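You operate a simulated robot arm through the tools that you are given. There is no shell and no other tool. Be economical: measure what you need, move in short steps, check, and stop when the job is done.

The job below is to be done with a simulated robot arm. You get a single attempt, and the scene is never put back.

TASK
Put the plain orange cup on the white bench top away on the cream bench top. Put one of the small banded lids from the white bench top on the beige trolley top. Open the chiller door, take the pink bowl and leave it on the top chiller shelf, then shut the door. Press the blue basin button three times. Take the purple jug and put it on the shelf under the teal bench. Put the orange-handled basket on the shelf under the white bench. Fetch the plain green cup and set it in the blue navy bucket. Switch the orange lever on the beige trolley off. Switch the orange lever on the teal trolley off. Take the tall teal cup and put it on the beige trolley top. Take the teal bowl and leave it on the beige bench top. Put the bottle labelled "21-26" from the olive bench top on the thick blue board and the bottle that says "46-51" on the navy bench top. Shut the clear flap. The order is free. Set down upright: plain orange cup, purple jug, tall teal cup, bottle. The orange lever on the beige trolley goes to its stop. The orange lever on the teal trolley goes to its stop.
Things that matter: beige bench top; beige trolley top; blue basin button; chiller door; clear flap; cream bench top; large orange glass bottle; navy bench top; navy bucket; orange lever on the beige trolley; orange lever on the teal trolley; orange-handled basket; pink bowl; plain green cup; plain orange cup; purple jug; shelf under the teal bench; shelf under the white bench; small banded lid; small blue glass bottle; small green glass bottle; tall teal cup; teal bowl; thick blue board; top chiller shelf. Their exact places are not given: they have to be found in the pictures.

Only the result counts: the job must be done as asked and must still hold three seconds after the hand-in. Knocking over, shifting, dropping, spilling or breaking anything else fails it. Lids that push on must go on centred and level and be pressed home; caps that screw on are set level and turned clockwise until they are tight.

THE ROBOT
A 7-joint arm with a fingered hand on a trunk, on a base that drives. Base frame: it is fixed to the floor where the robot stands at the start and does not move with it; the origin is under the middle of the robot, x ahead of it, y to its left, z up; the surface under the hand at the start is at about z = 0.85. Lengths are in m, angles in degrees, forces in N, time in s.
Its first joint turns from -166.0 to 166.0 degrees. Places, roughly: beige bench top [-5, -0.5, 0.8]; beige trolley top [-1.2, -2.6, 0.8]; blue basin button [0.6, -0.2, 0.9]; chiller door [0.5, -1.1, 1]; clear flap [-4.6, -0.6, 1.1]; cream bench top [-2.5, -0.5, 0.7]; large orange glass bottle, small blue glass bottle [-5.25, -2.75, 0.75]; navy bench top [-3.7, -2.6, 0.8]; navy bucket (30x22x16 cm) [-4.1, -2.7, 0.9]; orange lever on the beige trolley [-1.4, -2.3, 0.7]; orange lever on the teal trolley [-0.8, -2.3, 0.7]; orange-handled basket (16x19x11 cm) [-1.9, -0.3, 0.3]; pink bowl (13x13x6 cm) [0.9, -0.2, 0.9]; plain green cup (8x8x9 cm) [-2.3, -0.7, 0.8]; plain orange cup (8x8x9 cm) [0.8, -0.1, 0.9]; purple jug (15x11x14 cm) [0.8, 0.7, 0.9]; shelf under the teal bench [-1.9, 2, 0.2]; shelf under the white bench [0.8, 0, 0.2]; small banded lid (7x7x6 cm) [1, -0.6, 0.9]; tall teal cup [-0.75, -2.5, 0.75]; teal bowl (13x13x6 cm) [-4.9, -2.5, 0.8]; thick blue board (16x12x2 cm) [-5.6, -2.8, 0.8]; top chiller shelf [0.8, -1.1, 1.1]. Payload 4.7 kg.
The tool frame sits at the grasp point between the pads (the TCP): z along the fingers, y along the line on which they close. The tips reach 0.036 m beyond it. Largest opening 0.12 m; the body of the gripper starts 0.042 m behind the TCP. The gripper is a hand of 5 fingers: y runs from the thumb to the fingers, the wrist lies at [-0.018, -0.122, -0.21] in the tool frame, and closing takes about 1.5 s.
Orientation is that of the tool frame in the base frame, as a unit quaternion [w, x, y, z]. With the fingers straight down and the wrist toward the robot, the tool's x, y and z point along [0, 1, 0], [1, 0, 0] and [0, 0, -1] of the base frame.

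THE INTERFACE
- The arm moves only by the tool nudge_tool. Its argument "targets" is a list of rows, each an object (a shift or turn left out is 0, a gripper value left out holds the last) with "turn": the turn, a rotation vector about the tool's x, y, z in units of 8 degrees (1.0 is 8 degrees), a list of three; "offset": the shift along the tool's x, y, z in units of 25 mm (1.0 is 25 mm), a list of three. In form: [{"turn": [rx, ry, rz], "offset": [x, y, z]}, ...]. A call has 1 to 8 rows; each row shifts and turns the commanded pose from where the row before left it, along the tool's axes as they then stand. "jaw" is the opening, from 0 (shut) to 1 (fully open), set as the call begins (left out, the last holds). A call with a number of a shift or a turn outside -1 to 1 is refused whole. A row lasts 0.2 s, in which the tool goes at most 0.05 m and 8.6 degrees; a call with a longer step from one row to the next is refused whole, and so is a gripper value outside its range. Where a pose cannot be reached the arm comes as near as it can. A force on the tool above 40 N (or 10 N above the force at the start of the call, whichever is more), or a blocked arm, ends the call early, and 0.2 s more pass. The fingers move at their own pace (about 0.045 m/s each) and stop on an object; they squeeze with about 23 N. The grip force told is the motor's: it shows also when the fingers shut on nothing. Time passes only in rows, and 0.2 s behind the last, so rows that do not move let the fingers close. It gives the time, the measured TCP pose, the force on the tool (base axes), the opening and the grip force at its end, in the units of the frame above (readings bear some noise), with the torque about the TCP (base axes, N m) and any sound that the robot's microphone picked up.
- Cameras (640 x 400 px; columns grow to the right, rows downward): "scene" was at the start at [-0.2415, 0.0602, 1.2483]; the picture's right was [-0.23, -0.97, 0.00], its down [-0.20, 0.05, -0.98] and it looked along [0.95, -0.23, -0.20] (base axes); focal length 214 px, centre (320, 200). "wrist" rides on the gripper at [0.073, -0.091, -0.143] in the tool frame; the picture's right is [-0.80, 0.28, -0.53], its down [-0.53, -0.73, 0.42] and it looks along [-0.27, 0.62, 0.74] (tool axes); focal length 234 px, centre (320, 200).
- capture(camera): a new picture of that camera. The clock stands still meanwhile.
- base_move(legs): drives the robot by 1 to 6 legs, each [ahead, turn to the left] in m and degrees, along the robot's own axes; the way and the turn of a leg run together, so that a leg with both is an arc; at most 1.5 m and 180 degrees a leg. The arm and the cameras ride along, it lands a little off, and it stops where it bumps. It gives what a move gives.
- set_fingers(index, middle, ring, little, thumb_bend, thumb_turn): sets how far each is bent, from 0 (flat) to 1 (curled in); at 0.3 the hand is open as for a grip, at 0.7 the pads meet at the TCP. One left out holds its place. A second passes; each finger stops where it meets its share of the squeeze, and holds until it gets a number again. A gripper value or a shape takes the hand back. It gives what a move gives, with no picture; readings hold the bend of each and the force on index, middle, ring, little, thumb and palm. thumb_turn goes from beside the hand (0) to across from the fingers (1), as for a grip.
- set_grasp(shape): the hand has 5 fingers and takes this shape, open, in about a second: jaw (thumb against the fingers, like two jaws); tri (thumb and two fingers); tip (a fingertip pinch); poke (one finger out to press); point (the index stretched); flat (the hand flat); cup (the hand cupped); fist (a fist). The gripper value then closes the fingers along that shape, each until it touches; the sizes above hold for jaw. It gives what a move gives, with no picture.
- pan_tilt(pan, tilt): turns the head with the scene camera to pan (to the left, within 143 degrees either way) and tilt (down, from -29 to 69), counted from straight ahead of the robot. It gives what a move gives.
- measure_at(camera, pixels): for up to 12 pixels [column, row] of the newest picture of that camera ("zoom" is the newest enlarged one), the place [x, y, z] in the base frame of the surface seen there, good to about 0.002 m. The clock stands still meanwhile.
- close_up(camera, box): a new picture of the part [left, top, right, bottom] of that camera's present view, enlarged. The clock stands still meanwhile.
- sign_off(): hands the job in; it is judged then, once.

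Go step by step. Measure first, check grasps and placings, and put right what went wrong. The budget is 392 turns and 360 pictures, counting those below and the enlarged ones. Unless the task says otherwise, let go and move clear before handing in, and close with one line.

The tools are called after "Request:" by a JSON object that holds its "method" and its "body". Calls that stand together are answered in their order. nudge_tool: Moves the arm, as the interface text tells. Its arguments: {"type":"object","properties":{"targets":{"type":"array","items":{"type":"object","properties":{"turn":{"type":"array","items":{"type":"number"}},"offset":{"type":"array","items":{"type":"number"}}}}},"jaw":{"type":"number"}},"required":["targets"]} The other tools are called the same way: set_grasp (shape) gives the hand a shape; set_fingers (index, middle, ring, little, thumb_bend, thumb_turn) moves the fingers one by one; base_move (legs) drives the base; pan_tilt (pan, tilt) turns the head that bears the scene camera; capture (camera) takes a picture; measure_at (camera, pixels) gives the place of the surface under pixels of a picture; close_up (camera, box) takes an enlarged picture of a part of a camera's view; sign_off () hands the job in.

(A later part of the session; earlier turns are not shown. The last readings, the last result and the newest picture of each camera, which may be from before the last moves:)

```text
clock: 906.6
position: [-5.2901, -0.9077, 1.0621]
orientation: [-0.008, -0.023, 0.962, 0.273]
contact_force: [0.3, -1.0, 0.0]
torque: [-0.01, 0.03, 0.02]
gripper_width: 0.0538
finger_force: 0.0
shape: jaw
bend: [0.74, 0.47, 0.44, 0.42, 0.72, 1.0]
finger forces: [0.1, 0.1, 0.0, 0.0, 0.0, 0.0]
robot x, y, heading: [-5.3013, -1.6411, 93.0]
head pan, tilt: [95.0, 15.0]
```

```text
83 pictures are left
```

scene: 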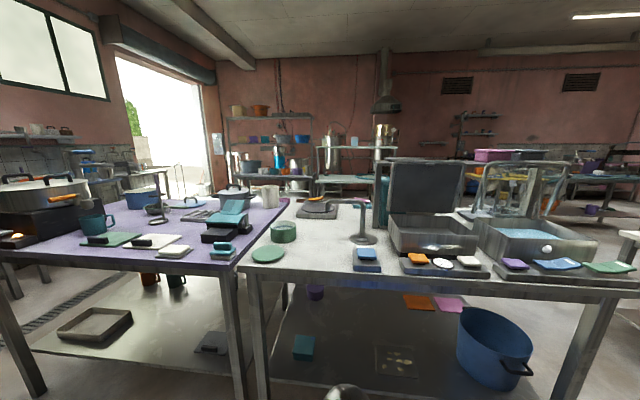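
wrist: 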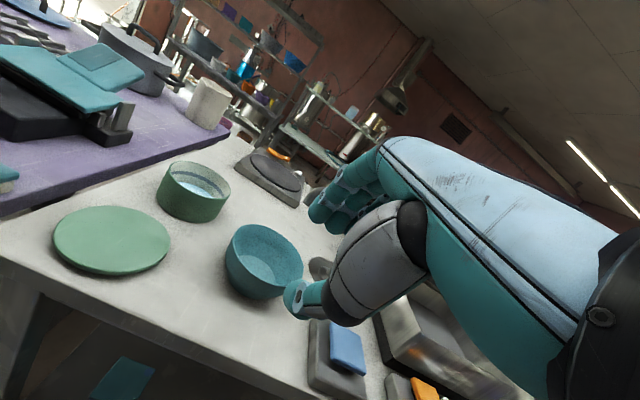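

The teal bowl is on the beige bench. Now the flap: drive right to x≈-4.6 and view it.

Request:
{"method": "nudge_tool", "body": {"jaw": 0, "targets": [{"offset": [0, -0.5, -0.8]}, {"offset": [0, -0.8, -0.8]}, {"offset": [0, -0.8, -0.8]}, {"offset": [0, -0.8, -0.5]}, {"offset": [0, -0.8, -0.5]}, {"offset": [0, -0.8, -0.5]}]}}

Request:
{"method": "base_move", "body": {"legs": [[0, -92.8], [0.68, 0], [0, 90]]}}

Request:
{"method": "pan_tilt", "body": {"pan": 0, "tilt": 15}}

Request:
{"method": "capture", "body": {"camera": "scene"}}

Request:
{"method": "capture", "body": {"camera": "wrist"}}

```text
clock: 908.0
position: [-5.283, -1.0551, 1.0859]
orientation: [-0.009, -0.024, 0.961, 0.274]
contact_force: [0.2, 0.1, -0.3]
torque: [-0.04, 0.02, -0.02]
gripper_width: 0.0001
finger_force: 22.7
shape: jaw
bend: [0.7, 0.7, 0.7, 0.7, 0.51, 1.0]
finger forces: [0.1, 0.0, 0.0, 0.1, 0.0, 0.1]
robot x, y, heading: [-5.3002, -1.6449, 92.7]
head pan, tilt: [95.0, 15.0]
```

```text
clock: 919.5
position: [-4.5452, -1.0691, 1.0871]
orientation: [0.004, 0.017, 0.962, 0.274]
contact_force: [0.8, -0.1, 0.7]
torque: [-0.01, 0.01, 0.01]
gripper_width: 0.0
finger_force: 23.0
shape: jaw
bend: [0.7, 0.7, 0.7, 0.7, 0.51, 1.0]
finger forces: [0.0, 0.1, 0.1, 0.0, 0.1, 0.0]
robot x, y, heading: [-4.6109, -1.658, 87.7]
head pan, tilt: [95.0, 15.0]
```

```text
clock: 921.2
position: [-4.544, -1.0697, 1.0865]
orientation: [0.003, 0.018, 0.961, 0.275]
contact_force: [-0.4, 0.2, 0.4]
torque: [0.02, 0.02, 0.01]
gripper_width: 0.0001
finger_force: 23.2
shape: jaw
bend: [0.7, 0.7, 0.7, 0.7, 0.51, 1.0]
finger forces: [0.0, 0.1, 0.1, 0.1, 0.2, 0.0]
robot x, y, heading: [-4.6099, -1.657, 87.7]
head pan, tilt: [0.0, 15.0]
```

```text
82 pictures are left
```

scene: 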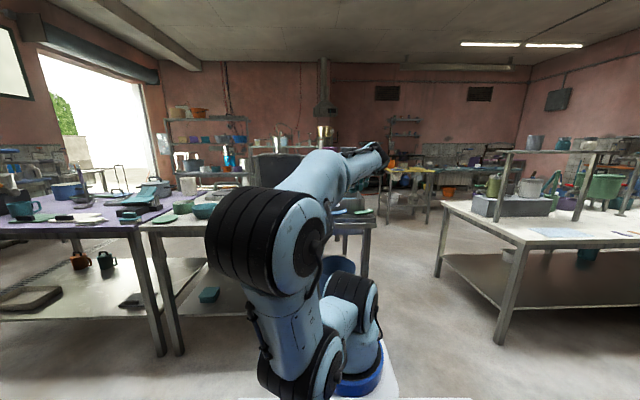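

```text
81 pictures are left
```

wrist: 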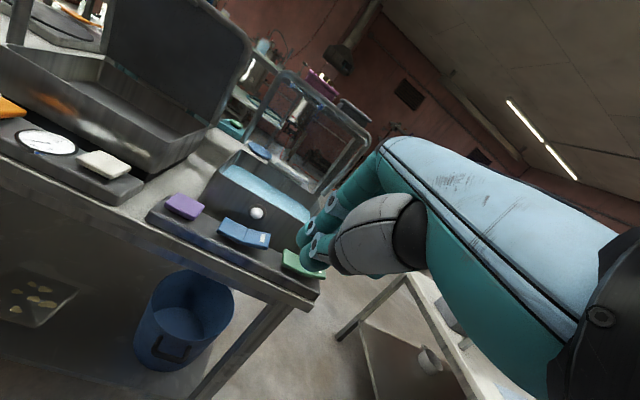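

Zoom on the flap in the wrist view and measure its frame.

Request:
{"method": "close_up", "body": {"camera": "wrist", "box": [180, 50, 400, 240]}}

Request:
{"method": "measure_at", "body": {"camera": "zoom", "pixels": [[300, 62], [420, 125], [555, 230], [210, 205], [270, 130], [450, 370], [520, 290], [140, 250], [240, 345], [260, 290], [400, 400], [310, 85]]}}

```text
2.11 times, centred on (290, 145) of wrist
```

zoom: 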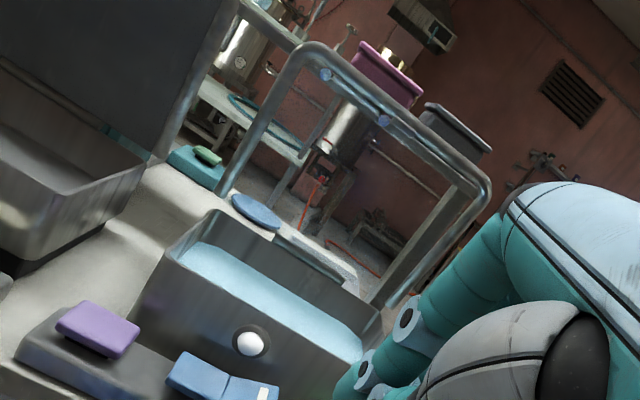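

```text
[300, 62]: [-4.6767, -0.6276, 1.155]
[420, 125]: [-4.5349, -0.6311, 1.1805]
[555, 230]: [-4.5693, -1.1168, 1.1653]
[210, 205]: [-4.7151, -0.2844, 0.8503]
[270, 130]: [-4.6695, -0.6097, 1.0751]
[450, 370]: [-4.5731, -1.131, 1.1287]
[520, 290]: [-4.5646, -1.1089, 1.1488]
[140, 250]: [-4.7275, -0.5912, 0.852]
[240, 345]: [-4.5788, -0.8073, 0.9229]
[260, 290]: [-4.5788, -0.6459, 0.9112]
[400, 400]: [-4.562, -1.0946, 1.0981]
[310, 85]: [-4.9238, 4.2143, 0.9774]
```

The flap leans forward ~13° from vertical, its top bar at y≈-0.63, z≈1.17, hinge at the back. I'll pass closed fingers over and behind the bar, pull it toward me, then press down.

Request:
{"method": "nudge_tool", "body": {"targets": [{"turn": [1, 0, 0], "offset": [0.2, 0, -0.8]}, {"turn": [1, 0, 0], "offset": [0.2, 0, -0.8]}, {"turn": [1, 0, 0], "offset": [0.2, 0, -0.9]}, {"turn": [1, 0, 0], "offset": [0, 0, -0.9]}, {"offset": [0, 0, -1]}, {"offset": [0, 0, -1]}, {"offset": [0, 0, -1]}, {"offset": [0, 0, -1]}]}}

Request:
{"method": "nudge_tool", "body": {"targets": [{"offset": [0, 0, -1]}, {"offset": [0, 0, -1]}]}}

Request:
{"method": "base_move", "body": {"legs": [[0.18, 2.3]]}}

Request:
{"method": "capture", "body": {"camera": "wrist"}}

```text
clock: 923.0
position: [-4.5598, -1.0967, 1.2663]
orientation: [-0.002, 0.018, 1.0, -0.002]
contact_force: [0.5, 0.5, 0.4]
torque: [-0.02, -0.01, 0.0]
gripper_width: 0.0001
finger_force: 23.2
shape: jaw
bend: [0.7, 0.7, 0.7, 0.7, 0.51, 1.0]
finger forces: [0.0, 0.0, 0.1, 0.1, 0.1, 0.0]
robot x, y, heading: [-4.6124, -1.6504, 88.1]
head pan, tilt: [0.0, 15.0]
```

```text
clock: 923.6
position: [-4.5602, -1.0958, 1.3155]
orientation: [0.0, 0.018, 1.0, -0.002]
contact_force: [0.1, 0.6, 0.4]
torque: [0.02, -0.01, 0.01]
gripper_width: 0.0
finger_force: 23.0
shape: jaw
bend: [0.7, 0.7, 0.7, 0.7, 0.51, 1.0]
finger forces: [0.0, 0.0, 0.1, 0.1, 0.1, 0.0]
robot x, y, heading: [-4.6121, -1.6526, 87.8]
head pan, tilt: [0.0, 15.0]
```

```text
clock: 925.1
position: [-4.5794, -0.9153, 1.3159]
orientation: [-0.001, -0.003, 1.0, -0.001]
contact_force: [0.3, -0.1, -0.4]
torque: [-0.02, 0.0, 0.03]
gripper_width: 0.0001
finger_force: 23.1
shape: jaw
bend: [0.7, 0.7, 0.7, 0.7, 0.51, 1.0]
finger forces: [0.0, 0.0, 0.0, 0.0, 0.0, 0.1]
robot x, y, heading: [-4.607, -1.477, 90.2]
head pan, tilt: [0.0, 15.0]
```

```text
79 pictures are left
```

wrist: 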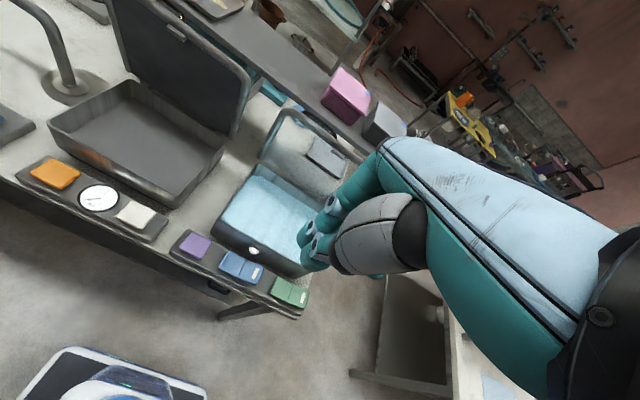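

Request:
{"method": "close_up", "body": {"camera": "wrist", "box": [200, 90, 400, 290]}}

Request:
{"method": "measure_at", "body": {"camera": "zoom", "pixels": [[235, 58], [290, 75], [345, 120], [210, 115], [195, 150], [300, 215], [340, 225], [60, 270], [200, 350], [250, 200], [150, 220], [330, 260]]}}

```text
2.00 times, centred on (300, 190) of wrist
```

zoom: 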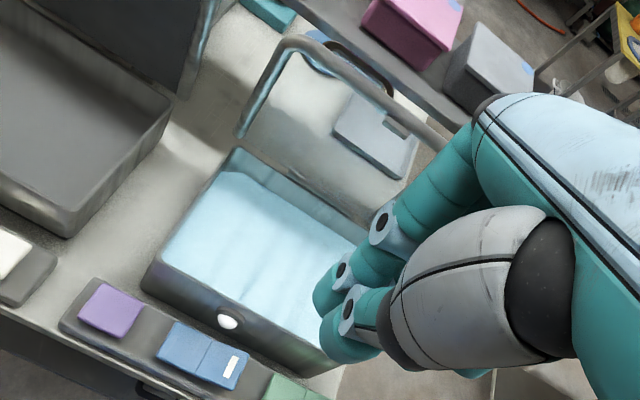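

```text
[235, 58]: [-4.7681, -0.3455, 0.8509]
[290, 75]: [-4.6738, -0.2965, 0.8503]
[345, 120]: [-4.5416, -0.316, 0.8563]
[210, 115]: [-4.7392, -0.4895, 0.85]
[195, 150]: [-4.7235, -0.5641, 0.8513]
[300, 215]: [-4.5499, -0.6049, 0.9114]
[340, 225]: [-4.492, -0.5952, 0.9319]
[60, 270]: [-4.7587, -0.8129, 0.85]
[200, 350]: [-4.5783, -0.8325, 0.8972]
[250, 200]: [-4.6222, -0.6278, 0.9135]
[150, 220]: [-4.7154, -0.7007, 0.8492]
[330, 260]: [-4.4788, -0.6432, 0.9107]
```

Request:
{"method": "measure_at", "body": {"camera": "zoom", "pixels": [[300, 42], [330, 52], [365, 75], [400, 103], [430, 128], [262, 75], [245, 115], [240, 135]]}}

```text
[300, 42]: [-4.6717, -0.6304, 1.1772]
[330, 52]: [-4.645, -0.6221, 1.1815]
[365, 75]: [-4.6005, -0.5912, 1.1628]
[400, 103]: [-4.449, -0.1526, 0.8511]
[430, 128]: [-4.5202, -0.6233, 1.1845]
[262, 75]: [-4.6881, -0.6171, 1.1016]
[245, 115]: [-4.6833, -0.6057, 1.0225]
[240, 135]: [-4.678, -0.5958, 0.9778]
```

Flap bar: y≈-0.625, z≈1.18. Move the closed fingers over and behind it.

Request:
{"method": "nudge_tool", "body": {"targets": [{"offset": [0, 0.95, 0]}, {"offset": [0, 0.95, 0]}, {"offset": [0, 0.95, 0]}, {"offset": [0, 0.95, 0]}, {"offset": [0, 0.95, 0]}, {"offset": [0, 0.95, 0]}, {"offset": [0, 0.95, 0]}, {"offset": [0, 0.95, 0]}]}}

Request:
{"method": "nudge_tool", "body": {"targets": [{"offset": [0, 0.95, 0]}, {"offset": [0, 0.95, 0]}, {"offset": [0, 0.95, 0]}, {"offset": [0, 0.95, 0]}, {"offset": [0, 0.95, 0]}, {"offset": [0, 0.95, 0]}]}}

Request:
{"method": "capture", "body": {"camera": "wrist"}}

```text
clock: 926.9
position: [-4.5819, -0.725, 1.3155]
orientation: [-0.002, -0.003, 1.0, -0.001]
contact_force: [0.3, -0.1, 1.1]
torque: [0.07, -0.04, 0.0]
gripper_width: 0.0
finger_force: 23.3
shape: jaw
bend: [0.7, 0.7, 0.7, 0.7, 0.51, 1.0]
finger forces: [0.0, 0.0, 0.0, 0.1, 0.0, 0.0]
robot x, y, heading: [-4.6104, -1.4742, 90.5]
head pan, tilt: [0.0, 15.0]
```

```text
clock: 928.3
position: [-4.5824, -0.5834, 1.3151]
orientation: [-0.001, -0.003, 1.0, -0.002]
contact_force: [-0.4, -0.4, 1.3]
torque: [0.07, -0.03, 0.0]
gripper_width: 0.0
finger_force: 22.8
shape: jaw
bend: [0.7, 0.7, 0.7, 0.7, 0.51, 1.0]
finger forces: [0.0, 0.0, 0.0, 0.0, 0.1, 0.0]
robot x, y, heading: [-4.6075, -1.4762, 90.4]
head pan, tilt: [0.0, 15.0]
```

```text
77 pictures are left
```

wrist: 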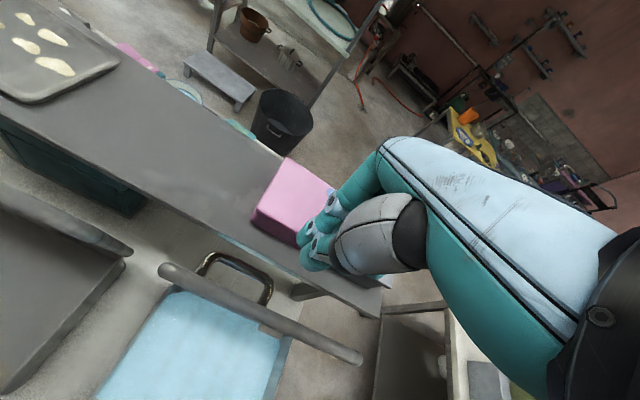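

Measure the pink box and plank near the fingers, and the bar.

Request:
{"method": "measure_at", "body": {"camera": "wrist", "pixels": [[285, 215], [275, 230], [320, 185], [200, 190], [330, 295], [240, 262], [250, 315], [300, 335], [308, 245], [305, 262]]}}

```text
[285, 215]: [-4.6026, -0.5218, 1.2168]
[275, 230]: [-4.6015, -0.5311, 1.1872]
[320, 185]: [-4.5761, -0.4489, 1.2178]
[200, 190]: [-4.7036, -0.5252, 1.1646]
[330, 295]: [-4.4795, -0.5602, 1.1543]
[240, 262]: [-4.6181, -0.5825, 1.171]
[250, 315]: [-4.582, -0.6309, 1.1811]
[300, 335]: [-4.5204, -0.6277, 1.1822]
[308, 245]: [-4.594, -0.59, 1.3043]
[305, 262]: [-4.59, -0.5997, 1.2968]
```

A plank with a pink box lies just behind (front y≈-0.53…-0.55), and the flap has a handle at x≈-4.61. Lower the fingers at x≈-4.53 between bar and plank.

Request:
{"method": "nudge_tool", "body": {"targets": [{"offset": [-0.7, -0.12, 0]}, {"offset": [-0.7, -0.12, 0]}, {"offset": [-0.6, -0.1, 0]}, {"offset": [0, 0, 0.8]}, {"offset": [0, 0, 0.8]}, {"offset": [0, 0, 0.8]}, {"offset": [0, 0, 0.8]}, {"offset": [0, 0, 0.8]}]}}

Request:
{"method": "capture", "body": {"camera": "wrist"}}

Request:
{"method": "nudge_tool", "body": {"targets": [{"offset": [0, 0, 0.5]}, {"offset": [0, 0, 0.4]}]}}

```text
clock: 930.1
position: [-4.5325, -0.5909, 1.216]
orientation: [-0.002, -0.003, 1.0, 0.0]
contact_force: [0.8, -1.4, 0.2]
torque: [0.0, 0.0, -0.02]
gripper_width: 0.0002
finger_force: 23.2
shape: jaw
bend: [0.7, 0.7, 0.7, 0.7, 0.52, 1.0]
finger forces: [0.0, 0.0, 0.0, 0.0, 0.0, 0.1]
robot x, y, heading: [-4.6075, -1.4772, 90.3]
head pan, tilt: [0.0, 15.0]
```

```text
76 pictures are left
```

wrist: 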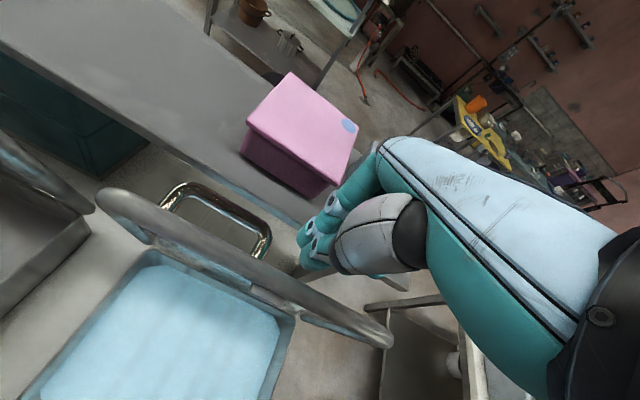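

```text
clock: 930.7
position: [-4.5335, -0.5915, 1.1921]
orientation: [-0.002, -0.003, 1.0, -0.001]
contact_force: [-0.3, 0.1, 0.1]
torque: [0.03, 0.01, 0.0]
gripper_width: 0.0
finger_force: 22.9
shape: jaw
bend: [0.7, 0.7, 0.7, 0.7, 0.52, 1.0]
finger forces: [0.0, 0.0, 0.0, 0.0, 0.0, 0.0]
robot x, y, heading: [-4.6086, -1.4783, 90.3]
head pan, tilt: [0.0, 15.0]
```

Pull toward me along the arc.

Request:
{"method": "nudge_tool", "body": {"targets": [{"offset": [0, -0.7, 0.1]}, {"offset": [0, -0.8, 0.3]}, {"offset": [0, -0.8, 0.4]}, {"offset": [0, -0.8, 0.5]}]}}

Request:
{"method": "capture", "body": {"camera": "wrist"}}

```text
clock: 931.7
position: [-4.5336, -0.6702, 1.1591]
orientation: [-0.001, -0.003, 1.0, -0.002]
contact_force: [0.6, 2.0, 0.0]
torque: [0.02, 0.0, -0.01]
gripper_width: 0.0
finger_force: 22.8
shape: jaw
bend: [0.7, 0.7, 0.7, 0.7, 0.52, 1.0]
finger forces: [0.0, 0.0, 0.0, 0.0, 0.0, 0.0]
robot x, y, heading: [-4.6097, -1.4776, 90.5]
head pan, tilt: [0.0, 15.0]
```

```text
75 pictures are left
```

wrist: 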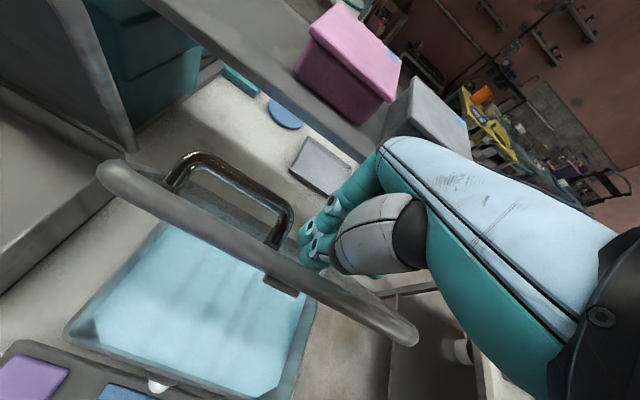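

It follows. Continue.

Request:
{"method": "nudge_tool", "body": {"targets": [{"offset": [0, -0.7, 0.5]}, {"offset": [0, -0.7, 0.5]}, {"offset": [0, -0.7, 0.5]}, {"offset": [0, -0.6, 0.6]}, {"offset": [0, -0.5, 0.7]}]}}

Request:
{"method": "capture", "body": {"camera": "wrist"}}

Request:
{"method": "measure_at", "body": {"camera": "wrist", "pixels": [[140, 230], [200, 270], [250, 300], [330, 340], [200, 200], [270, 230]]}}

```text
clock: 932.9
position: [-4.5321, -0.7473, 1.0896]
orientation: [-0.001, -0.002, 1.0, -0.001]
contact_force: [0.4, 1.2, 0.9]
torque: [0.03, 0.0, 0.02]
gripper_width: 0.0002
finger_force: 22.9
shape: jaw
bend: [0.7, 0.7, 0.7, 0.7, 0.52, 1.0]
finger forces: [0.1, 0.1, 0.0, 0.1, 0.0, 0.1]
robot x, y, heading: [-4.6112, -1.4763, 90.2]
head pan, tilt: [0.0, 15.0]
```

```text
74 pictures are left
```

wrist: 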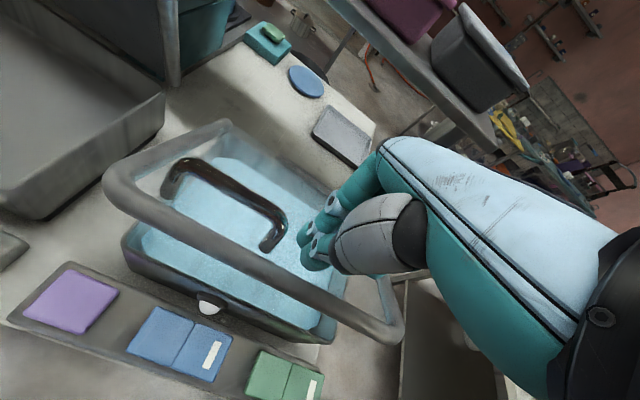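

```text
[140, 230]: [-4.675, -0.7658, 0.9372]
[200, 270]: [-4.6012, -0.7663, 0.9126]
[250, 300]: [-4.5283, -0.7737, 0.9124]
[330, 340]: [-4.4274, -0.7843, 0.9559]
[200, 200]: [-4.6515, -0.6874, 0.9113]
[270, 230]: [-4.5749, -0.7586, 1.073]
```

It's about two-thirds closed. Press on downward.

Request:
{"method": "nudge_tool", "body": {"targets": [{"offset": [0, -0.4, 0.7]}, {"offset": [0, -0.3, 0.7]}, {"offset": [0, -0.2, 0.7]}, {"offset": [0, 0, 0.6]}]}}

Request:
{"method": "capture", "body": {"camera": "wrist"}}

```text
clock: 933.9
position: [-4.5322, -0.7719, 1.0234]
orientation: [-0.001, -0.002, 1.0, -0.001]
contact_force: [-0.8, -0.9, 0.4]
torque: [0.0, 0.0, -0.01]
gripper_width: 0.0
finger_force: 22.5
shape: jaw
bend: [0.7, 0.7, 0.7, 0.7, 0.52, 1.0]
finger forces: [0.0, 0.0, 0.0, 0.0, 0.0, 0.0]
robot x, y, heading: [-4.612, -1.4765, 90.3]
head pan, tilt: [0.0, 15.0]
```

```text
73 pictures are left
```

wrist: 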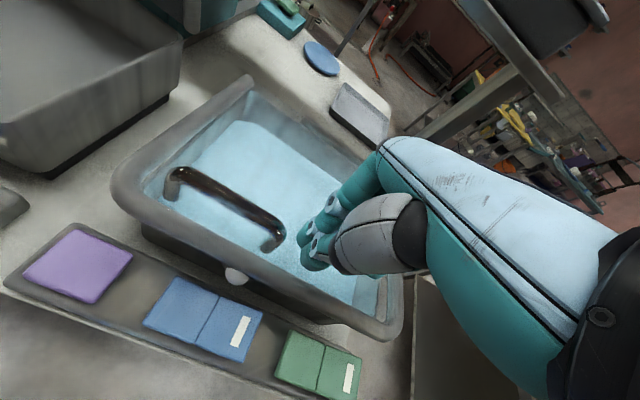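

Nearly down. Continue pressing until it seats.

Request:
{"method": "nudge_tool", "body": {"targets": [{"offset": [0, 0, 0.4]}, {"offset": [0, 0, 0.4]}, {"offset": [0, 0, 0.3]}, {"offset": [0, 0, 0.2]}, {"offset": [0, 0, 0.2]}, {"offset": [0, 0, 0.2]}]}}

Request:
{"method": "capture", "body": {"camera": "wrist"}}

```text
clock: 934.8
position: [-4.5325, -0.7696, 1.0043]
orientation: [0.0, -0.001, 1.0, 0.007]
contact_force: [0.0, -1.4, 10.3]
torque: [0.0, 0.08, 0.02]
gripper_width: 0.0002
finger_force: 23.1
shape: jaw
bend: [0.7, 0.7, 0.7, 0.7, 0.52, 1.0]
finger forces: [0.1, 0.0, 0.1, 0.0, 0.0, 0.0]
robot x, y, heading: [-4.6104, -1.4776, 90.3]
head pan, tilt: [0.0, 15.0]
stopped in row 4: the force on the tool passed its limit at 46 N (the readings are from after the stop); the commanded pose is now the measured one
```

```text
72 pictures are left
```

wrist: 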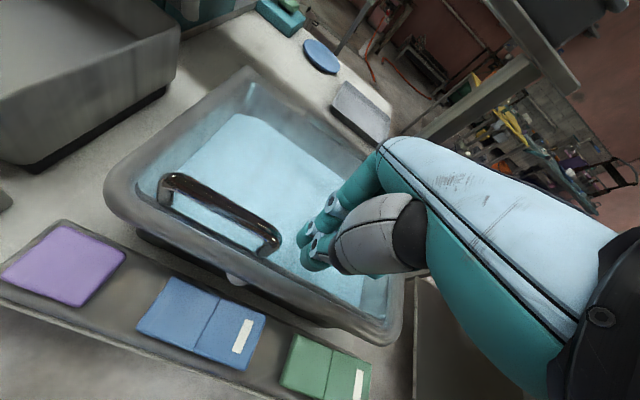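

46 N: it seems seated. Measure the flap's frame heights.

Request:
{"method": "measure_at", "body": {"camera": "wrist", "pixels": [[120, 200], [180, 250], [280, 310], [380, 335], [180, 130], [240, 85], [300, 130], [395, 290], [215, 278], [240, 282]]}}

Request:
{"method": "nudge_tool", "body": {"targets": [{"offset": [0, 0, -0.5]}, {"offset": [0, 0, -0.9]}, {"offset": [0, 0, -0.9]}, {"offset": [0, 0, -0.9]}, {"offset": [0, 0, -0.9]}, {"offset": [0, -0.5, -0.9]}, {"offset": [0, -0.8, -0.5]}, {"offset": [0, -0.8, 0]}]}}

Request:
{"method": "capture", "body": {"camera": "wrist"}}

```text
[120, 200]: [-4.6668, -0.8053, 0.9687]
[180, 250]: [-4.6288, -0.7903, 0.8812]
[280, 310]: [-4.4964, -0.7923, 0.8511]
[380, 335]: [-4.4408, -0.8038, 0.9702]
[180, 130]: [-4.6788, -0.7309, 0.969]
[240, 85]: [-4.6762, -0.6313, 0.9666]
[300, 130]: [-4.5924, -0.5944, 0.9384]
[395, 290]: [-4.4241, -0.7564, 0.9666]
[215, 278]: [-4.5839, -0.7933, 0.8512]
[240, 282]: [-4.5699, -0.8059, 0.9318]
```

```text
clock: 936.5
position: [-4.5302, -0.8231, 1.139]
orientation: [0.0, -0.001, 1.0, 0.006]
contact_force: [-0.1, -0.2, 0.1]
torque: [-0.01, 0.01, 0.01]
gripper_width: 0.0
finger_force: 23.1
shape: jaw
bend: [0.7, 0.7, 0.7, 0.7, 0.52, 1.0]
finger forces: [0.1, 0.0, 0.0, 0.1, 0.1, 0.0]
robot x, y, heading: [-4.6077, -1.4756, 90.2]
head pan, tilt: [0.0, 15.0]
```

```text
71 pictures are left
```

wrist: 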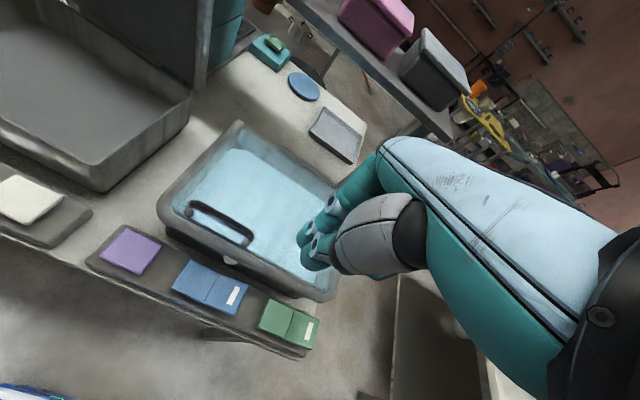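

The frame is level at z≈0.968 all round: the flap is shut. For certainty I'll drive back and compare both trolley levers from the side.

Request:
{"method": "nudge_tool", "body": {"targets": [{"offset": [0, -0.9, 0]}, {"offset": [0, -0.9, 0]}, {"offset": [0, -0.9, 0]}, {"offset": [0, -0.9, 0]}]}}

Request:
{"method": "base_move", "body": {"legs": [[-0.05, 0], [0, -90.2], [1.4, 0], [1.35, 0]]}}

Request:
{"method": "pan_tilt", "body": {"pan": -58, "tilt": 30}}

Request:
{"method": "capture", "body": {"camera": "scene"}}

```text
clock: 937.5
position: [-4.5301, -0.9139, 1.1369]
orientation: [-0.001, -0.002, 1.0, 0.007]
contact_force: [-0.4, -0.5, -0.1]
torque: [-0.03, 0.03, -0.01]
gripper_width: 0.0
finger_force: 23.0
shape: jaw
bend: [0.7, 0.7, 0.7, 0.7, 0.52, 1.0]
finger forces: [0.0, 0.1, 0.0, 0.1, 0.0, 0.0]
robot x, y, heading: [-4.6111, -1.4772, 90.7]
head pan, tilt: [0.0, 15.0]
```

```text
clock: 955.1
position: [-1.3231, -1.564, 1.1381]
orientation: [0.004, 0.699, 0.715, 0.005]
contact_force: [-0.3, 0.2, -0.2]
torque: [0.01, -0.02, -0.01]
gripper_width: 0.0001
finger_force: 23.3
shape: jaw
bend: [0.7, 0.7, 0.7, 0.7, 0.52, 1.0]
finger forces: [0.0, 0.0, 0.0, 0.1, 0.0, 0.0]
robot x, y, heading: [-1.888, -1.4964, 1.5]
head pan, tilt: [0.0, 15.0]
```

```text
clock: 956.4
position: [-1.3225, -1.5644, 1.1376]
orientation: [0.003, 0.698, 0.716, 0.004]
contact_force: [-0.7, -0.2, 0.5]
torque: [-0.03, 0.01, 0.02]
gripper_width: 0.0
finger_force: 23.6
shape: jaw
bend: [0.7, 0.7, 0.7, 0.7, 0.52, 1.0]
finger forces: [0.0, 0.0, 0.0, 0.0, 0.0, 0.0]
robot x, y, heading: [-1.8883, -1.4952, 1.7]
head pan, tilt: [-58.0, 30.0]
```

```text
70 pictures are left
```

scene: 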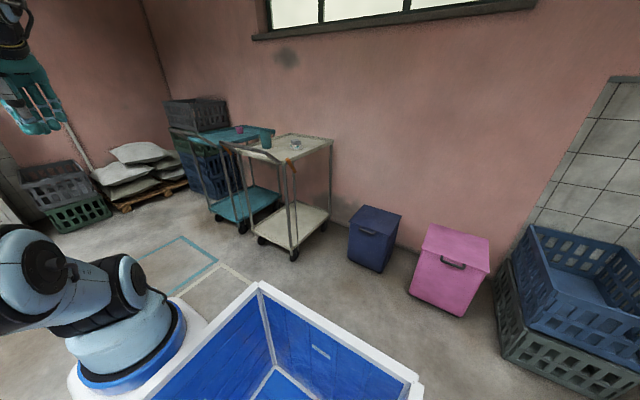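

Request:
{"method": "close_up", "body": {"camera": "scene", "box": [225, 130, 305, 190]}}

Request:
{"method": "close_up", "body": {"camera": "scene", "box": [275, 145, 305, 175]}}

Request:
{"method": "measure_at", "body": {"camera": "zoom", "pixels": [[270, 230], [290, 190], [310, 160], [325, 140], [245, 260], [300, 120]]}}

```text
6.67 times, centred on (265, 160) of scene
```

zoom: 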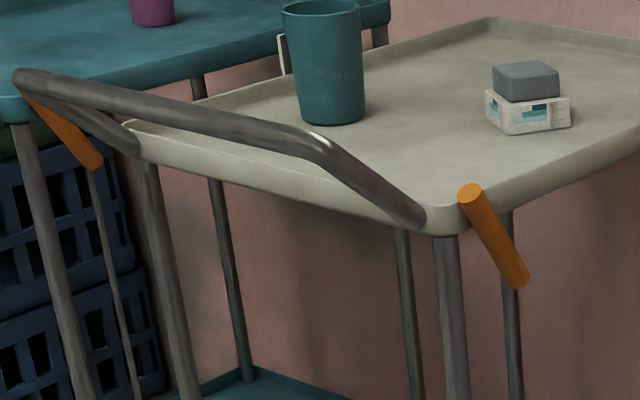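

```text
13.33 times, centred on (290, 160) of scene
```

zoom: 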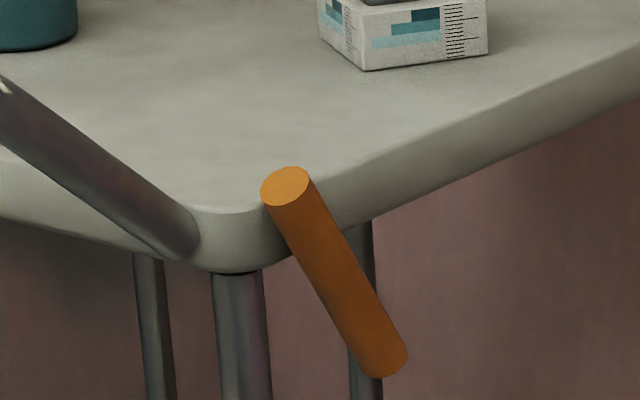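

```text
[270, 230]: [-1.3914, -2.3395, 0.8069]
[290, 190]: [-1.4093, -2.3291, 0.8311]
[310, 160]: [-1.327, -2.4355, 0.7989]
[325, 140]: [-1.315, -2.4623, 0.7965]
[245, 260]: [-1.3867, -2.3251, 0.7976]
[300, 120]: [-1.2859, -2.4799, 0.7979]
```

Measure the teal lever's slope precisely from here, as for beige.

Request:
{"method": "close_up", "body": {"camera": "scene", "box": [222, 138, 252, 162]}}

Request:
{"method": "measure_at", "body": {"camera": "zoom", "pixels": [[300, 225], [270, 195], [240, 165], [215, 140], [190, 115], [310, 240]]}}

Request:
{"method": "close_up", "body": {"camera": "scene", "box": [275, 145, 305, 175]}}

Request:
{"method": "measure_at", "body": {"camera": "zoom", "pixels": [[375, 355], [350, 310], [330, 270], [310, 230], [295, 205], [285, 185]]}}

```text
16.00 times, centred on (237, 150) of scene
```

zoom: 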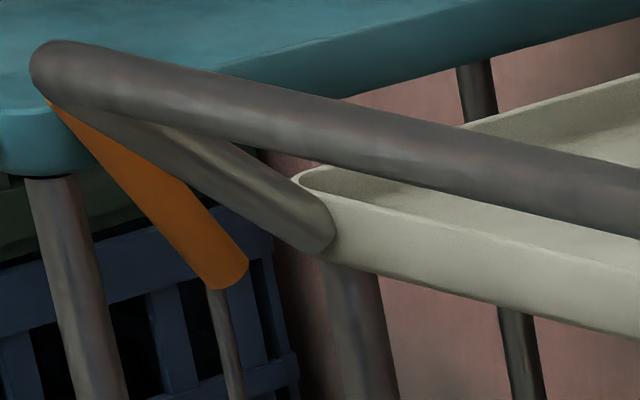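

```text
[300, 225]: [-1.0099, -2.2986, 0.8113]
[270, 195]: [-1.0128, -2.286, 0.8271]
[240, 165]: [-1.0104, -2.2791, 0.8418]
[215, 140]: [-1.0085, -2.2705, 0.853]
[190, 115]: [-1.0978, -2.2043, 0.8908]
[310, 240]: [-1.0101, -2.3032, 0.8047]
```

```text
13.33 times, centred on (290, 160) of scene
```

zoom: 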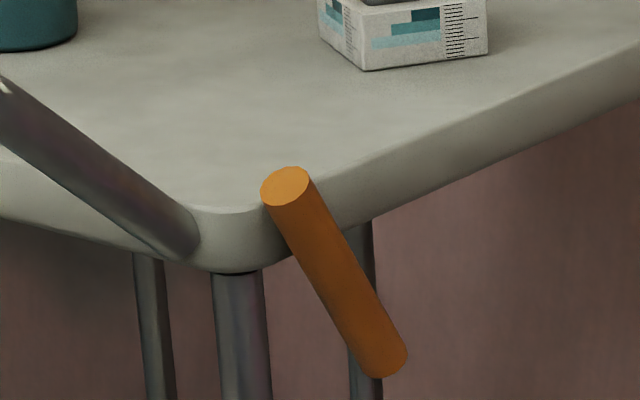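

```text
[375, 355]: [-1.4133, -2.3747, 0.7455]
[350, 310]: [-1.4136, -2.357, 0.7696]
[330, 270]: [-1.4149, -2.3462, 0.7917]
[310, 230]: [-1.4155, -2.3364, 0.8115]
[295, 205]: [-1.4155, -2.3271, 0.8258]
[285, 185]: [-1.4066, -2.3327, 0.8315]
```

Request:
{"method": "close_up", "body": {"camera": "scene", "box": [222, 138, 252, 162]}}

Request:
{"method": "measure_at", "body": {"camera": "zoom", "pixels": [[220, 265], [200, 240], [175, 212], [150, 188], [125, 165], [100, 142], [80, 122]]}}

```text
16.00 times, centred on (237, 150) of scene
```

zoom: 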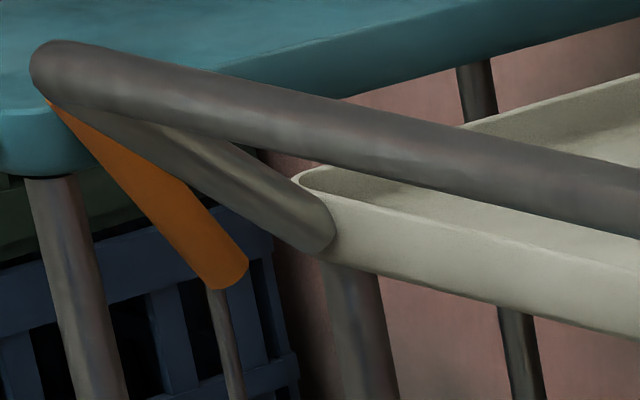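

```text
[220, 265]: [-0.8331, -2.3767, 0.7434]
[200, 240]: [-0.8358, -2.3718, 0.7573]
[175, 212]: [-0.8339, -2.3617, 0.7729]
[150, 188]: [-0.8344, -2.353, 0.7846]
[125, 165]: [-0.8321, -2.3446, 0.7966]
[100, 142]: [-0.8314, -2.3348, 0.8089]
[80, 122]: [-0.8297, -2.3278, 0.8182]
```

Teal's slope (≈55°) is ~5° less than beige's (≈60°), so the teal lever needs a last push to its stop. Drive back in front of it.

Request:
{"method": "set_grasp", "body": {"shape": "poke"}}

Request:
{"method": "base_move", "body": {"legs": [[0, 12.1], [1.053, 0], [0, -102.5]]}}

Request:
{"method": "nudge_tool", "body": {"targets": [{"offset": [0, 0.9, 0.5]}, {"offset": [0, 0.9, 0.5]}, {"offset": [0, 0.9, 0.5]}, {"offset": [0, 0.9, 0.5]}, {"offset": [0, 0.9, 0.5]}, {"offset": [0, 0.9, 0.5]}, {"offset": [0, 0.9, 0.5]}, {"offset": [0, 0.9, 0.5]}]}}

Request:
{"method": "capture", "body": {"camera": "wrist"}}

```text
clock: 957.3
position: [-1.3224, -1.5638, 1.1375]
orientation: [0.004, 0.699, 0.715, 0.004]
contact_force: [0.1, 0.1, 0.3]
torque: [-0.01, 0.02, -0.01]
gripper_width: 0.0001
finger_force: 0.0
shape: poke
bend: [0.7, 0.7, 0.99, 0.99, 1.0, 1.0]
finger forces: [0.0, 0.0, 0.1, 0.0, 0.0, 0.0]
robot x, y, heading: [-1.8862, -1.4988, 1.5]
head pan, tilt: [-58.0, 30.0]
```

```text
clock: 967.7
position: [-0.9731, -1.8122, 1.1375]
orientation: [0.006, 1.0, -0.001, 0.0]
contact_force: [0.5, -0.1, -0.1]
torque: [-0.01, -0.01, -0.03]
gripper_width: 0.0001
finger_force: 0.0
shape: poke
bend: [0.7, 0.7, 0.99, 0.99, 1.0, 1.0]
finger forces: [0.0, 0.0, 0.0, 0.0, 0.1, 0.0]
robot x, y, heading: [-0.8914, -1.2536, -89.7]
head pan, tilt: [-58.0, 30.0]
```

```text
clock: 969.5
position: [-0.9758, -1.9925, 1.0397]
orientation: [0.007, 1.0, -0.001, 0.001]
contact_force: [0.1, 0.1, 0.7]
torque: [-0.03, -0.01, -0.01]
gripper_width: 0.0
finger_force: 0.1
shape: poke
bend: [0.7, 0.7, 0.99, 0.99, 1.0, 1.0]
finger forces: [0.1, 0.2, 0.1, 0.1, 0.0, 0.1]
robot x, y, heading: [-0.8912, -1.2511, -89.9]
head pan, tilt: [-58.0, 30.0]
```

```text
64 pictures are left
```

wrist: 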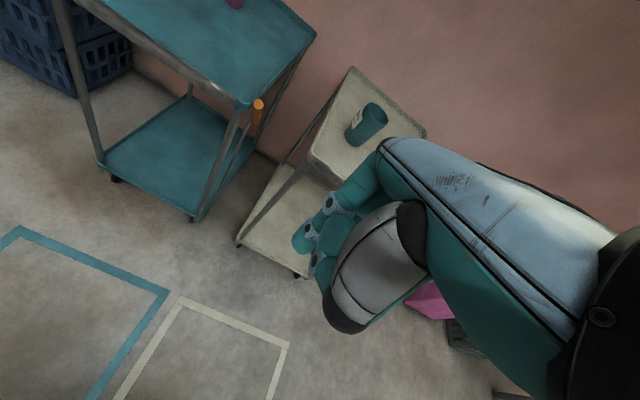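

A vertical tool can push the lever's top directly. Move in front of it at (-0.845,-2.25,0.86).

Request:
{"method": "nudge_tool", "body": {"targets": [{"offset": [0.65, 0.9, 0.3]}, {"offset": [0.65, 0.9, 0.3]}, {"offset": [0.65, 0.9, 0.4]}, {"offset": [0.65, 0.9, 0.5]}, {"offset": [0.65, 0.9, 0.8]}, {"offset": [0.65, 0.9, 0.8]}, {"offset": [0.65, 0.9, 0.8]}, {"offset": [0.65, 0.9, 0.8]}]}}

Request:
{"method": "nudge_tool", "body": {"targets": [{"offset": [0, 0.8, 0.8]}, {"offset": [0, 0.8, 0.8]}, {"offset": [0, 0.8, 0.5]}, {"offset": [0, 0.3, 0.4]}]}}

Request:
{"method": "capture", "body": {"camera": "wrist"}}

Request:
{"method": "close_up", "body": {"camera": "wrist", "box": [230, 120, 370, 280]}}

```text
clock: 971.3
position: [-0.8462, -2.1741, 0.9245]
orientation: [0.008, 1.0, -0.001, 0.0]
contact_force: [0.1, 0.0, 0.1]
torque: [0.02, 0.04, 0.02]
gripper_width: 0.0001
finger_force: 0.0
shape: poke
bend: [0.7, 0.7, 0.99, 0.99, 1.0, 1.0]
finger forces: [0.1, 0.1, 0.0, 0.0, 0.1, 0.1]
robot x, y, heading: [-0.892, -1.248, -90.0]
head pan, tilt: [-58.0, 30.0]
```

```text
clock: 972.3
position: [-0.8444, -2.2432, 0.8619]
orientation: [0.006, 1.0, 0.0, 0.0]
contact_force: [-0.3, -0.5, 0.9]
torque: [-0.01, 0.05, 0.04]
gripper_width: 0.0
finger_force: 0.1
shape: poke
bend: [0.7, 0.7, 0.99, 0.99, 1.0, 1.0]
finger forces: [0.0, 0.0, 0.0, 0.1, 0.0, 0.0]
robot x, y, heading: [-0.8875, -1.2543, -89.9]
head pan, tilt: [-58.0, 30.0]
```

```text
63 pictures are left
```

wrist: 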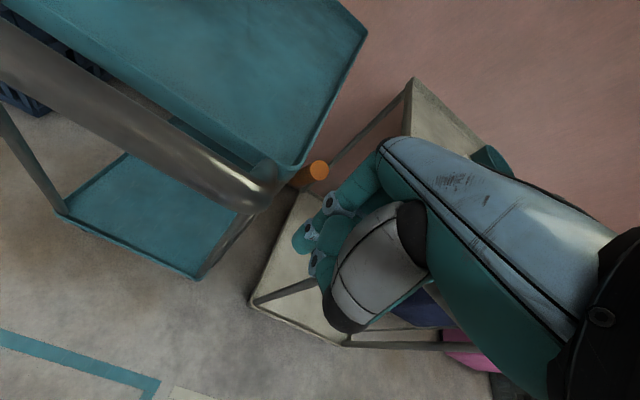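

```text
2.50 times, centred on (300, 200) of wrist
```

zoom: 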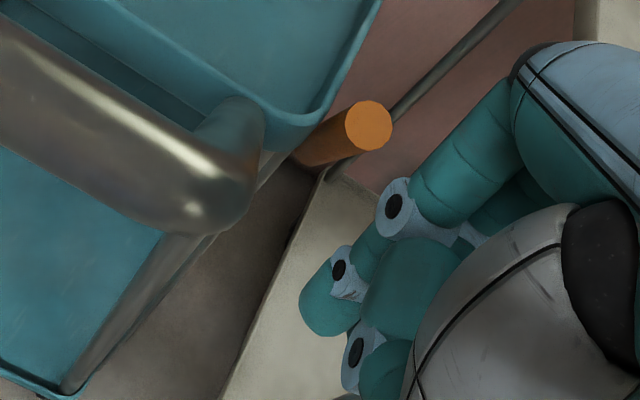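

Request:
{"method": "measure_at", "body": {"camera": "zoom", "pixels": [[368, 125], [350, 115], [385, 135], [365, 148], [325, 155], [325, 300], [340, 280], [270, 110]]}}

```text
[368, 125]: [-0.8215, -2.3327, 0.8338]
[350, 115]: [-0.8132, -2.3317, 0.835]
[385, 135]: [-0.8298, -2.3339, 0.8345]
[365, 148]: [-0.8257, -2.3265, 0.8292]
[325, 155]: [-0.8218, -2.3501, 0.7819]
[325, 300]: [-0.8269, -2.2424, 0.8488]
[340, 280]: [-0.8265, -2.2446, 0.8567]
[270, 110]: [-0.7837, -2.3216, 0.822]
```

Index is in line with the grip. Lower 1.7 cm and advance gently to contact, then 1 cm further.

Request:
{"method": "nudge_tool", "body": {"targets": [{"offset": [0, 0, 0.7]}, {"offset": [0, 0.7, 0]}, {"offset": [0, 0.7, 0]}, {"offset": [0, 0.5, 0]}]}}

Request:
{"method": "nudge_tool", "body": {"targets": [{"offset": [0, 0.2, 0]}, {"offset": [0, 0.2, -0.05]}, {"offset": [0, 0.2, -0.05]}]}}

Request:
{"method": "capture", "body": {"camera": "wrist"}}

Request:
{"method": "close_up", "body": {"camera": "wrist", "box": [230, 120, 370, 280]}}

```text
clock: 973.3
position: [-0.8449, -2.2923, 0.8453]
orientation: [0.007, 1.0, -0.001, 0.0]
contact_force: [-0.3, 0.9, -0.1]
torque: [0.04, 0.02, -0.02]
gripper_width: 0.0
finger_force: 0.2
shape: poke
bend: [0.7, 0.7, 0.99, 0.99, 1.0, 1.0]
finger forces: [0.0, 0.1, 0.0, 0.0, 0.0, 0.0]
robot x, y, heading: [-0.8889, -1.2498, -89.8]
head pan, tilt: [-58.0, 30.0]
```

```text
clock: 974.1
position: [-0.8451, -2.3076, 0.849]
orientation: [0.006, 1.0, -0.001, 0.0]
contact_force: [-0.2, 0.0, -0.7]
torque: [0.04, 0.01, 0.0]
gripper_width: 0.0
finger_force: 0.1
shape: poke
bend: [0.7, 0.7, 0.99, 0.99, 1.0, 1.0]
finger forces: [0.0, 0.0, 0.1, 0.1, 0.1, 0.1]
robot x, y, heading: [-0.8902, -1.2556, -89.9]
head pan, tilt: [-58.0, 30.0]
```

```text
61 pictures are left
```

wrist: 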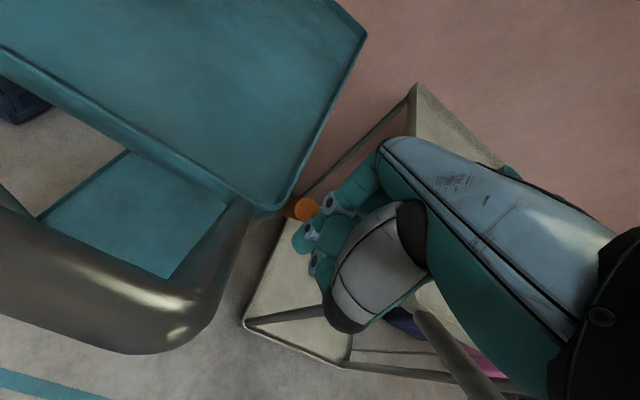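

```text
2.50 times, centred on (300, 200) of wrist
```

zoom: 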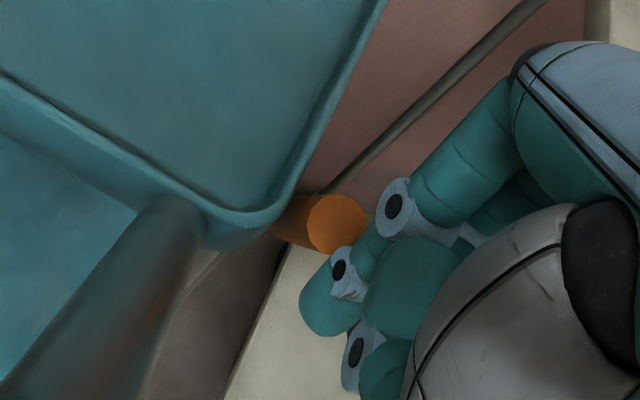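

Request:
{"method": "nudge_tool", "body": {"targets": [{"offset": [0, 0.16, 0]}, {"offset": [0, 0.16, -0.03]}, {"offset": [0, 0.16, -0.05]}]}}

Request:
{"method": "close_up", "body": {"camera": "wrist", "box": [230, 120, 370, 280]}}

Request:
{"method": "measure_at", "body": {"camera": "zoom", "pixels": [[335, 235], [345, 250], [320, 245], [290, 240], [230, 225], [100, 145], [200, 190]]}}

```text
clock: 974.9
position: [-0.844, -2.3192, 0.8515]
orientation: [0.008, 1.0, -0.001, 0.0]
contact_force: [0.1, 0.5, 0.1]
torque: [-0.02, -0.02, -0.02]
gripper_width: 0.0
finger_force: 0.0
shape: poke
bend: [0.7, 0.7, 0.99, 0.99, 1.0, 1.0]
finger forces: [0.0, 0.0, 0.0, 0.0, 0.0, 0.0]
robot x, y, heading: [-0.894, -1.2494, -90.1]
head pan, tilt: [-58.0, 30.0]
```

```text
2.50 times, centred on (300, 200) of wrist
```

zoom: 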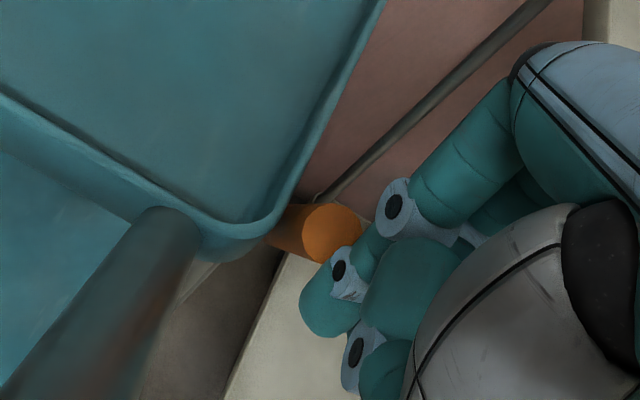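

```text
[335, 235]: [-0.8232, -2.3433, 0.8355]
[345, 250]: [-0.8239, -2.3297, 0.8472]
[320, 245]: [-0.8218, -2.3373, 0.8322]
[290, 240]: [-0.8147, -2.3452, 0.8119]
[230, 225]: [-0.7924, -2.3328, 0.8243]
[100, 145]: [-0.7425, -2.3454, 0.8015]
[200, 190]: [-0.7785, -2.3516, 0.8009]
```

Request:
{"method": "measure_at", "body": {"camera": "zoom", "pixels": [[60, 122], [120, 165], [150, 185], [180, 205], [60, 135], [120, 180], [215, 250], [205, 265]]}}

```text
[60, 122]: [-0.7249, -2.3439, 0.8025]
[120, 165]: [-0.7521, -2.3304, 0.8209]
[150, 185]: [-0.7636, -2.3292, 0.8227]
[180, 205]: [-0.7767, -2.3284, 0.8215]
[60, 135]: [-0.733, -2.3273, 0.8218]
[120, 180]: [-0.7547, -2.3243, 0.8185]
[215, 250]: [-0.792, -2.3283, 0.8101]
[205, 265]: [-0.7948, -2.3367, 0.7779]
```

The lever moved another ~5° without moving the trolley. Continue in small steps until the trolley or force reacts.

Request:
{"method": "nudge_tool", "body": {"targets": [{"offset": [0, 0.16, -0.02]}, {"offset": [0, 0.16, -0.02]}]}}

Request:
{"method": "close_up", "body": {"camera": "wrist", "box": [230, 120, 370, 280]}}

Request:
{"method": "measure_at", "body": {"camera": "zoom", "pixels": [[330, 240], [340, 235], [320, 250], [120, 172], [150, 192], [180, 212], [60, 140], [285, 245]]}}

```text
clock: 975.5
position: [-0.846, -2.3267, 0.852]
orientation: [0.006, 1.0, 0.0, -0.001]
contact_force: [-0.3, 0.7, 1.2]
torque: [-0.01, 0.02, -0.04]
gripper_width: 0.0
finger_force: 0.1
shape: poke
bend: [0.7, 0.7, 0.99, 0.99, 1.0, 1.0]
finger forces: [0.8, 0.1, 0.0, 0.0, 0.0, 0.0]
robot x, y, heading: [-0.8939, -1.2516, -89.9]
head pan, tilt: [-58.0, 30.0]
```

```text
2.50 times, centred on (300, 200) of wrist
```

zoom: 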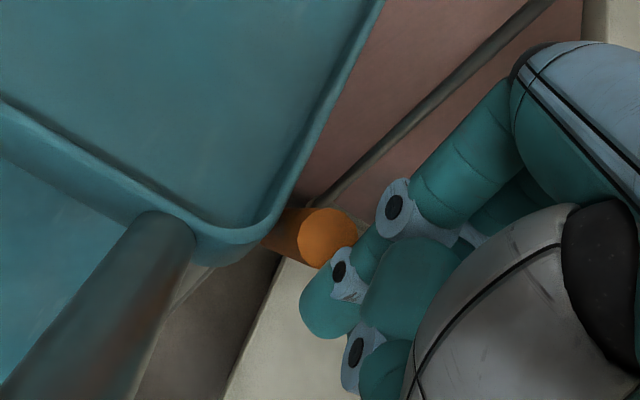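

```text
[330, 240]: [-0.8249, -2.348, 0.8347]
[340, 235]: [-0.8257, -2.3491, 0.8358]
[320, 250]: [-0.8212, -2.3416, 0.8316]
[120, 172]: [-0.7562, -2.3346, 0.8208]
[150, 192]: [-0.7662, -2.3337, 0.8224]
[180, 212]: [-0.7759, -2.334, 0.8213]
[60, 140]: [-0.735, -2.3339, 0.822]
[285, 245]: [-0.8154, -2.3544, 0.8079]
```

The rim is now moving with the lever at 0.8 N: the lever is at its stop. The trolley crept ~1.3 cm back; I'll hook its bar and pull it back. First retreat.

Request:
{"method": "nudge_tool", "body": {"targets": [{"offset": [0, -0.6, 0]}, {"offset": [-0.3, -0.9, -0.3]}, {"offset": [0, -0.9, -0.9]}, {"offset": [0, -0.9, -0.9]}, {"offset": [0, 0, -0.9]}, {"offset": [0, 0, -0.9]}, {"offset": [0, 0, -0.9]}, {"offset": [0, 0, -0.9]}]}}

Request:
{"method": "base_move", "body": {"legs": [[0.2, 0]]}}

Request:
{"method": "nudge_tool", "body": {"targets": [{"offset": [0.95, -0.3, 0]}, {"offset": [0.95, -0.3, 0]}, {"offset": [0.95, 0, 0]}, {"offset": [0.95, 0, 0]}, {"offset": [0.95, 0, 0]}, {"offset": [0.95, 0, 0]}, {"offset": [0.95, 0, 0]}, {"offset": [0.95, 0, 0]}]}}

Request:
{"method": "capture", "body": {"camera": "wrist"}}

```text
clock: 977.3
position: [-0.8538, -2.2431, 0.9923]
orientation: [0.007, 1.0, -0.002, 0.001]
contact_force: [0.1, 0.2, -0.2]
torque: [-0.03, -0.02, 0.04]
gripper_width: 0.0001
finger_force: 0.0
shape: poke
bend: [0.7, 0.7, 0.99, 0.99, 1.0, 1.0]
finger forces: [0.0, 0.0, 0.1, 0.0, 0.0, 0.0]
robot x, y, heading: [-0.8904, -1.2517, -90.0]
head pan, tilt: [-58.0, 30.0]
```

```text
clock: 978.9
position: [-0.8577, -2.4424, 0.993]
orientation: [0.006, 1.0, -0.004, 0.0]
contact_force: [-0.4, 0.4, 0.1]
torque: [-0.02, -0.01, 0.03]
gripper_width: 0.0
finger_force: 0.1
shape: poke
bend: [0.7, 0.7, 0.99, 0.99, 1.0, 1.0]
finger forces: [0.0, 0.1, 0.0, 0.1, 0.0, 0.0]
robot x, y, heading: [-0.8907, -1.4514, -90.4]
head pan, tilt: [-58.0, 30.0]
```

```text
clock: 980.7
position: [-0.6666, -2.4282, 0.9926]
orientation: [0.006, 1.0, -0.004, 0.0]
contact_force: [0.5, -0.5, -0.3]
torque: [-0.03, -0.04, 0.0]
gripper_width: 0.0
finger_force: 0.1
shape: poke
bend: [0.7, 0.7, 0.99, 0.99, 1.0, 1.0]
finger forces: [0.0, 0.0, 0.0, 0.0, 0.0, 0.0]
robot x, y, heading: [-0.8919, -1.4482, -90.2]
head pan, tilt: [-58.0, 30.0]
```

```text
57 pictures are left
```

wrist: 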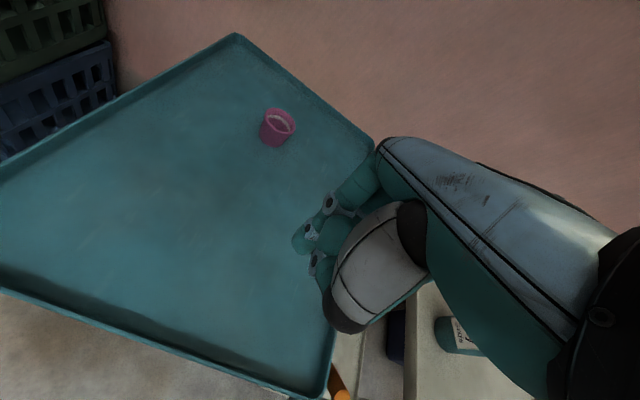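

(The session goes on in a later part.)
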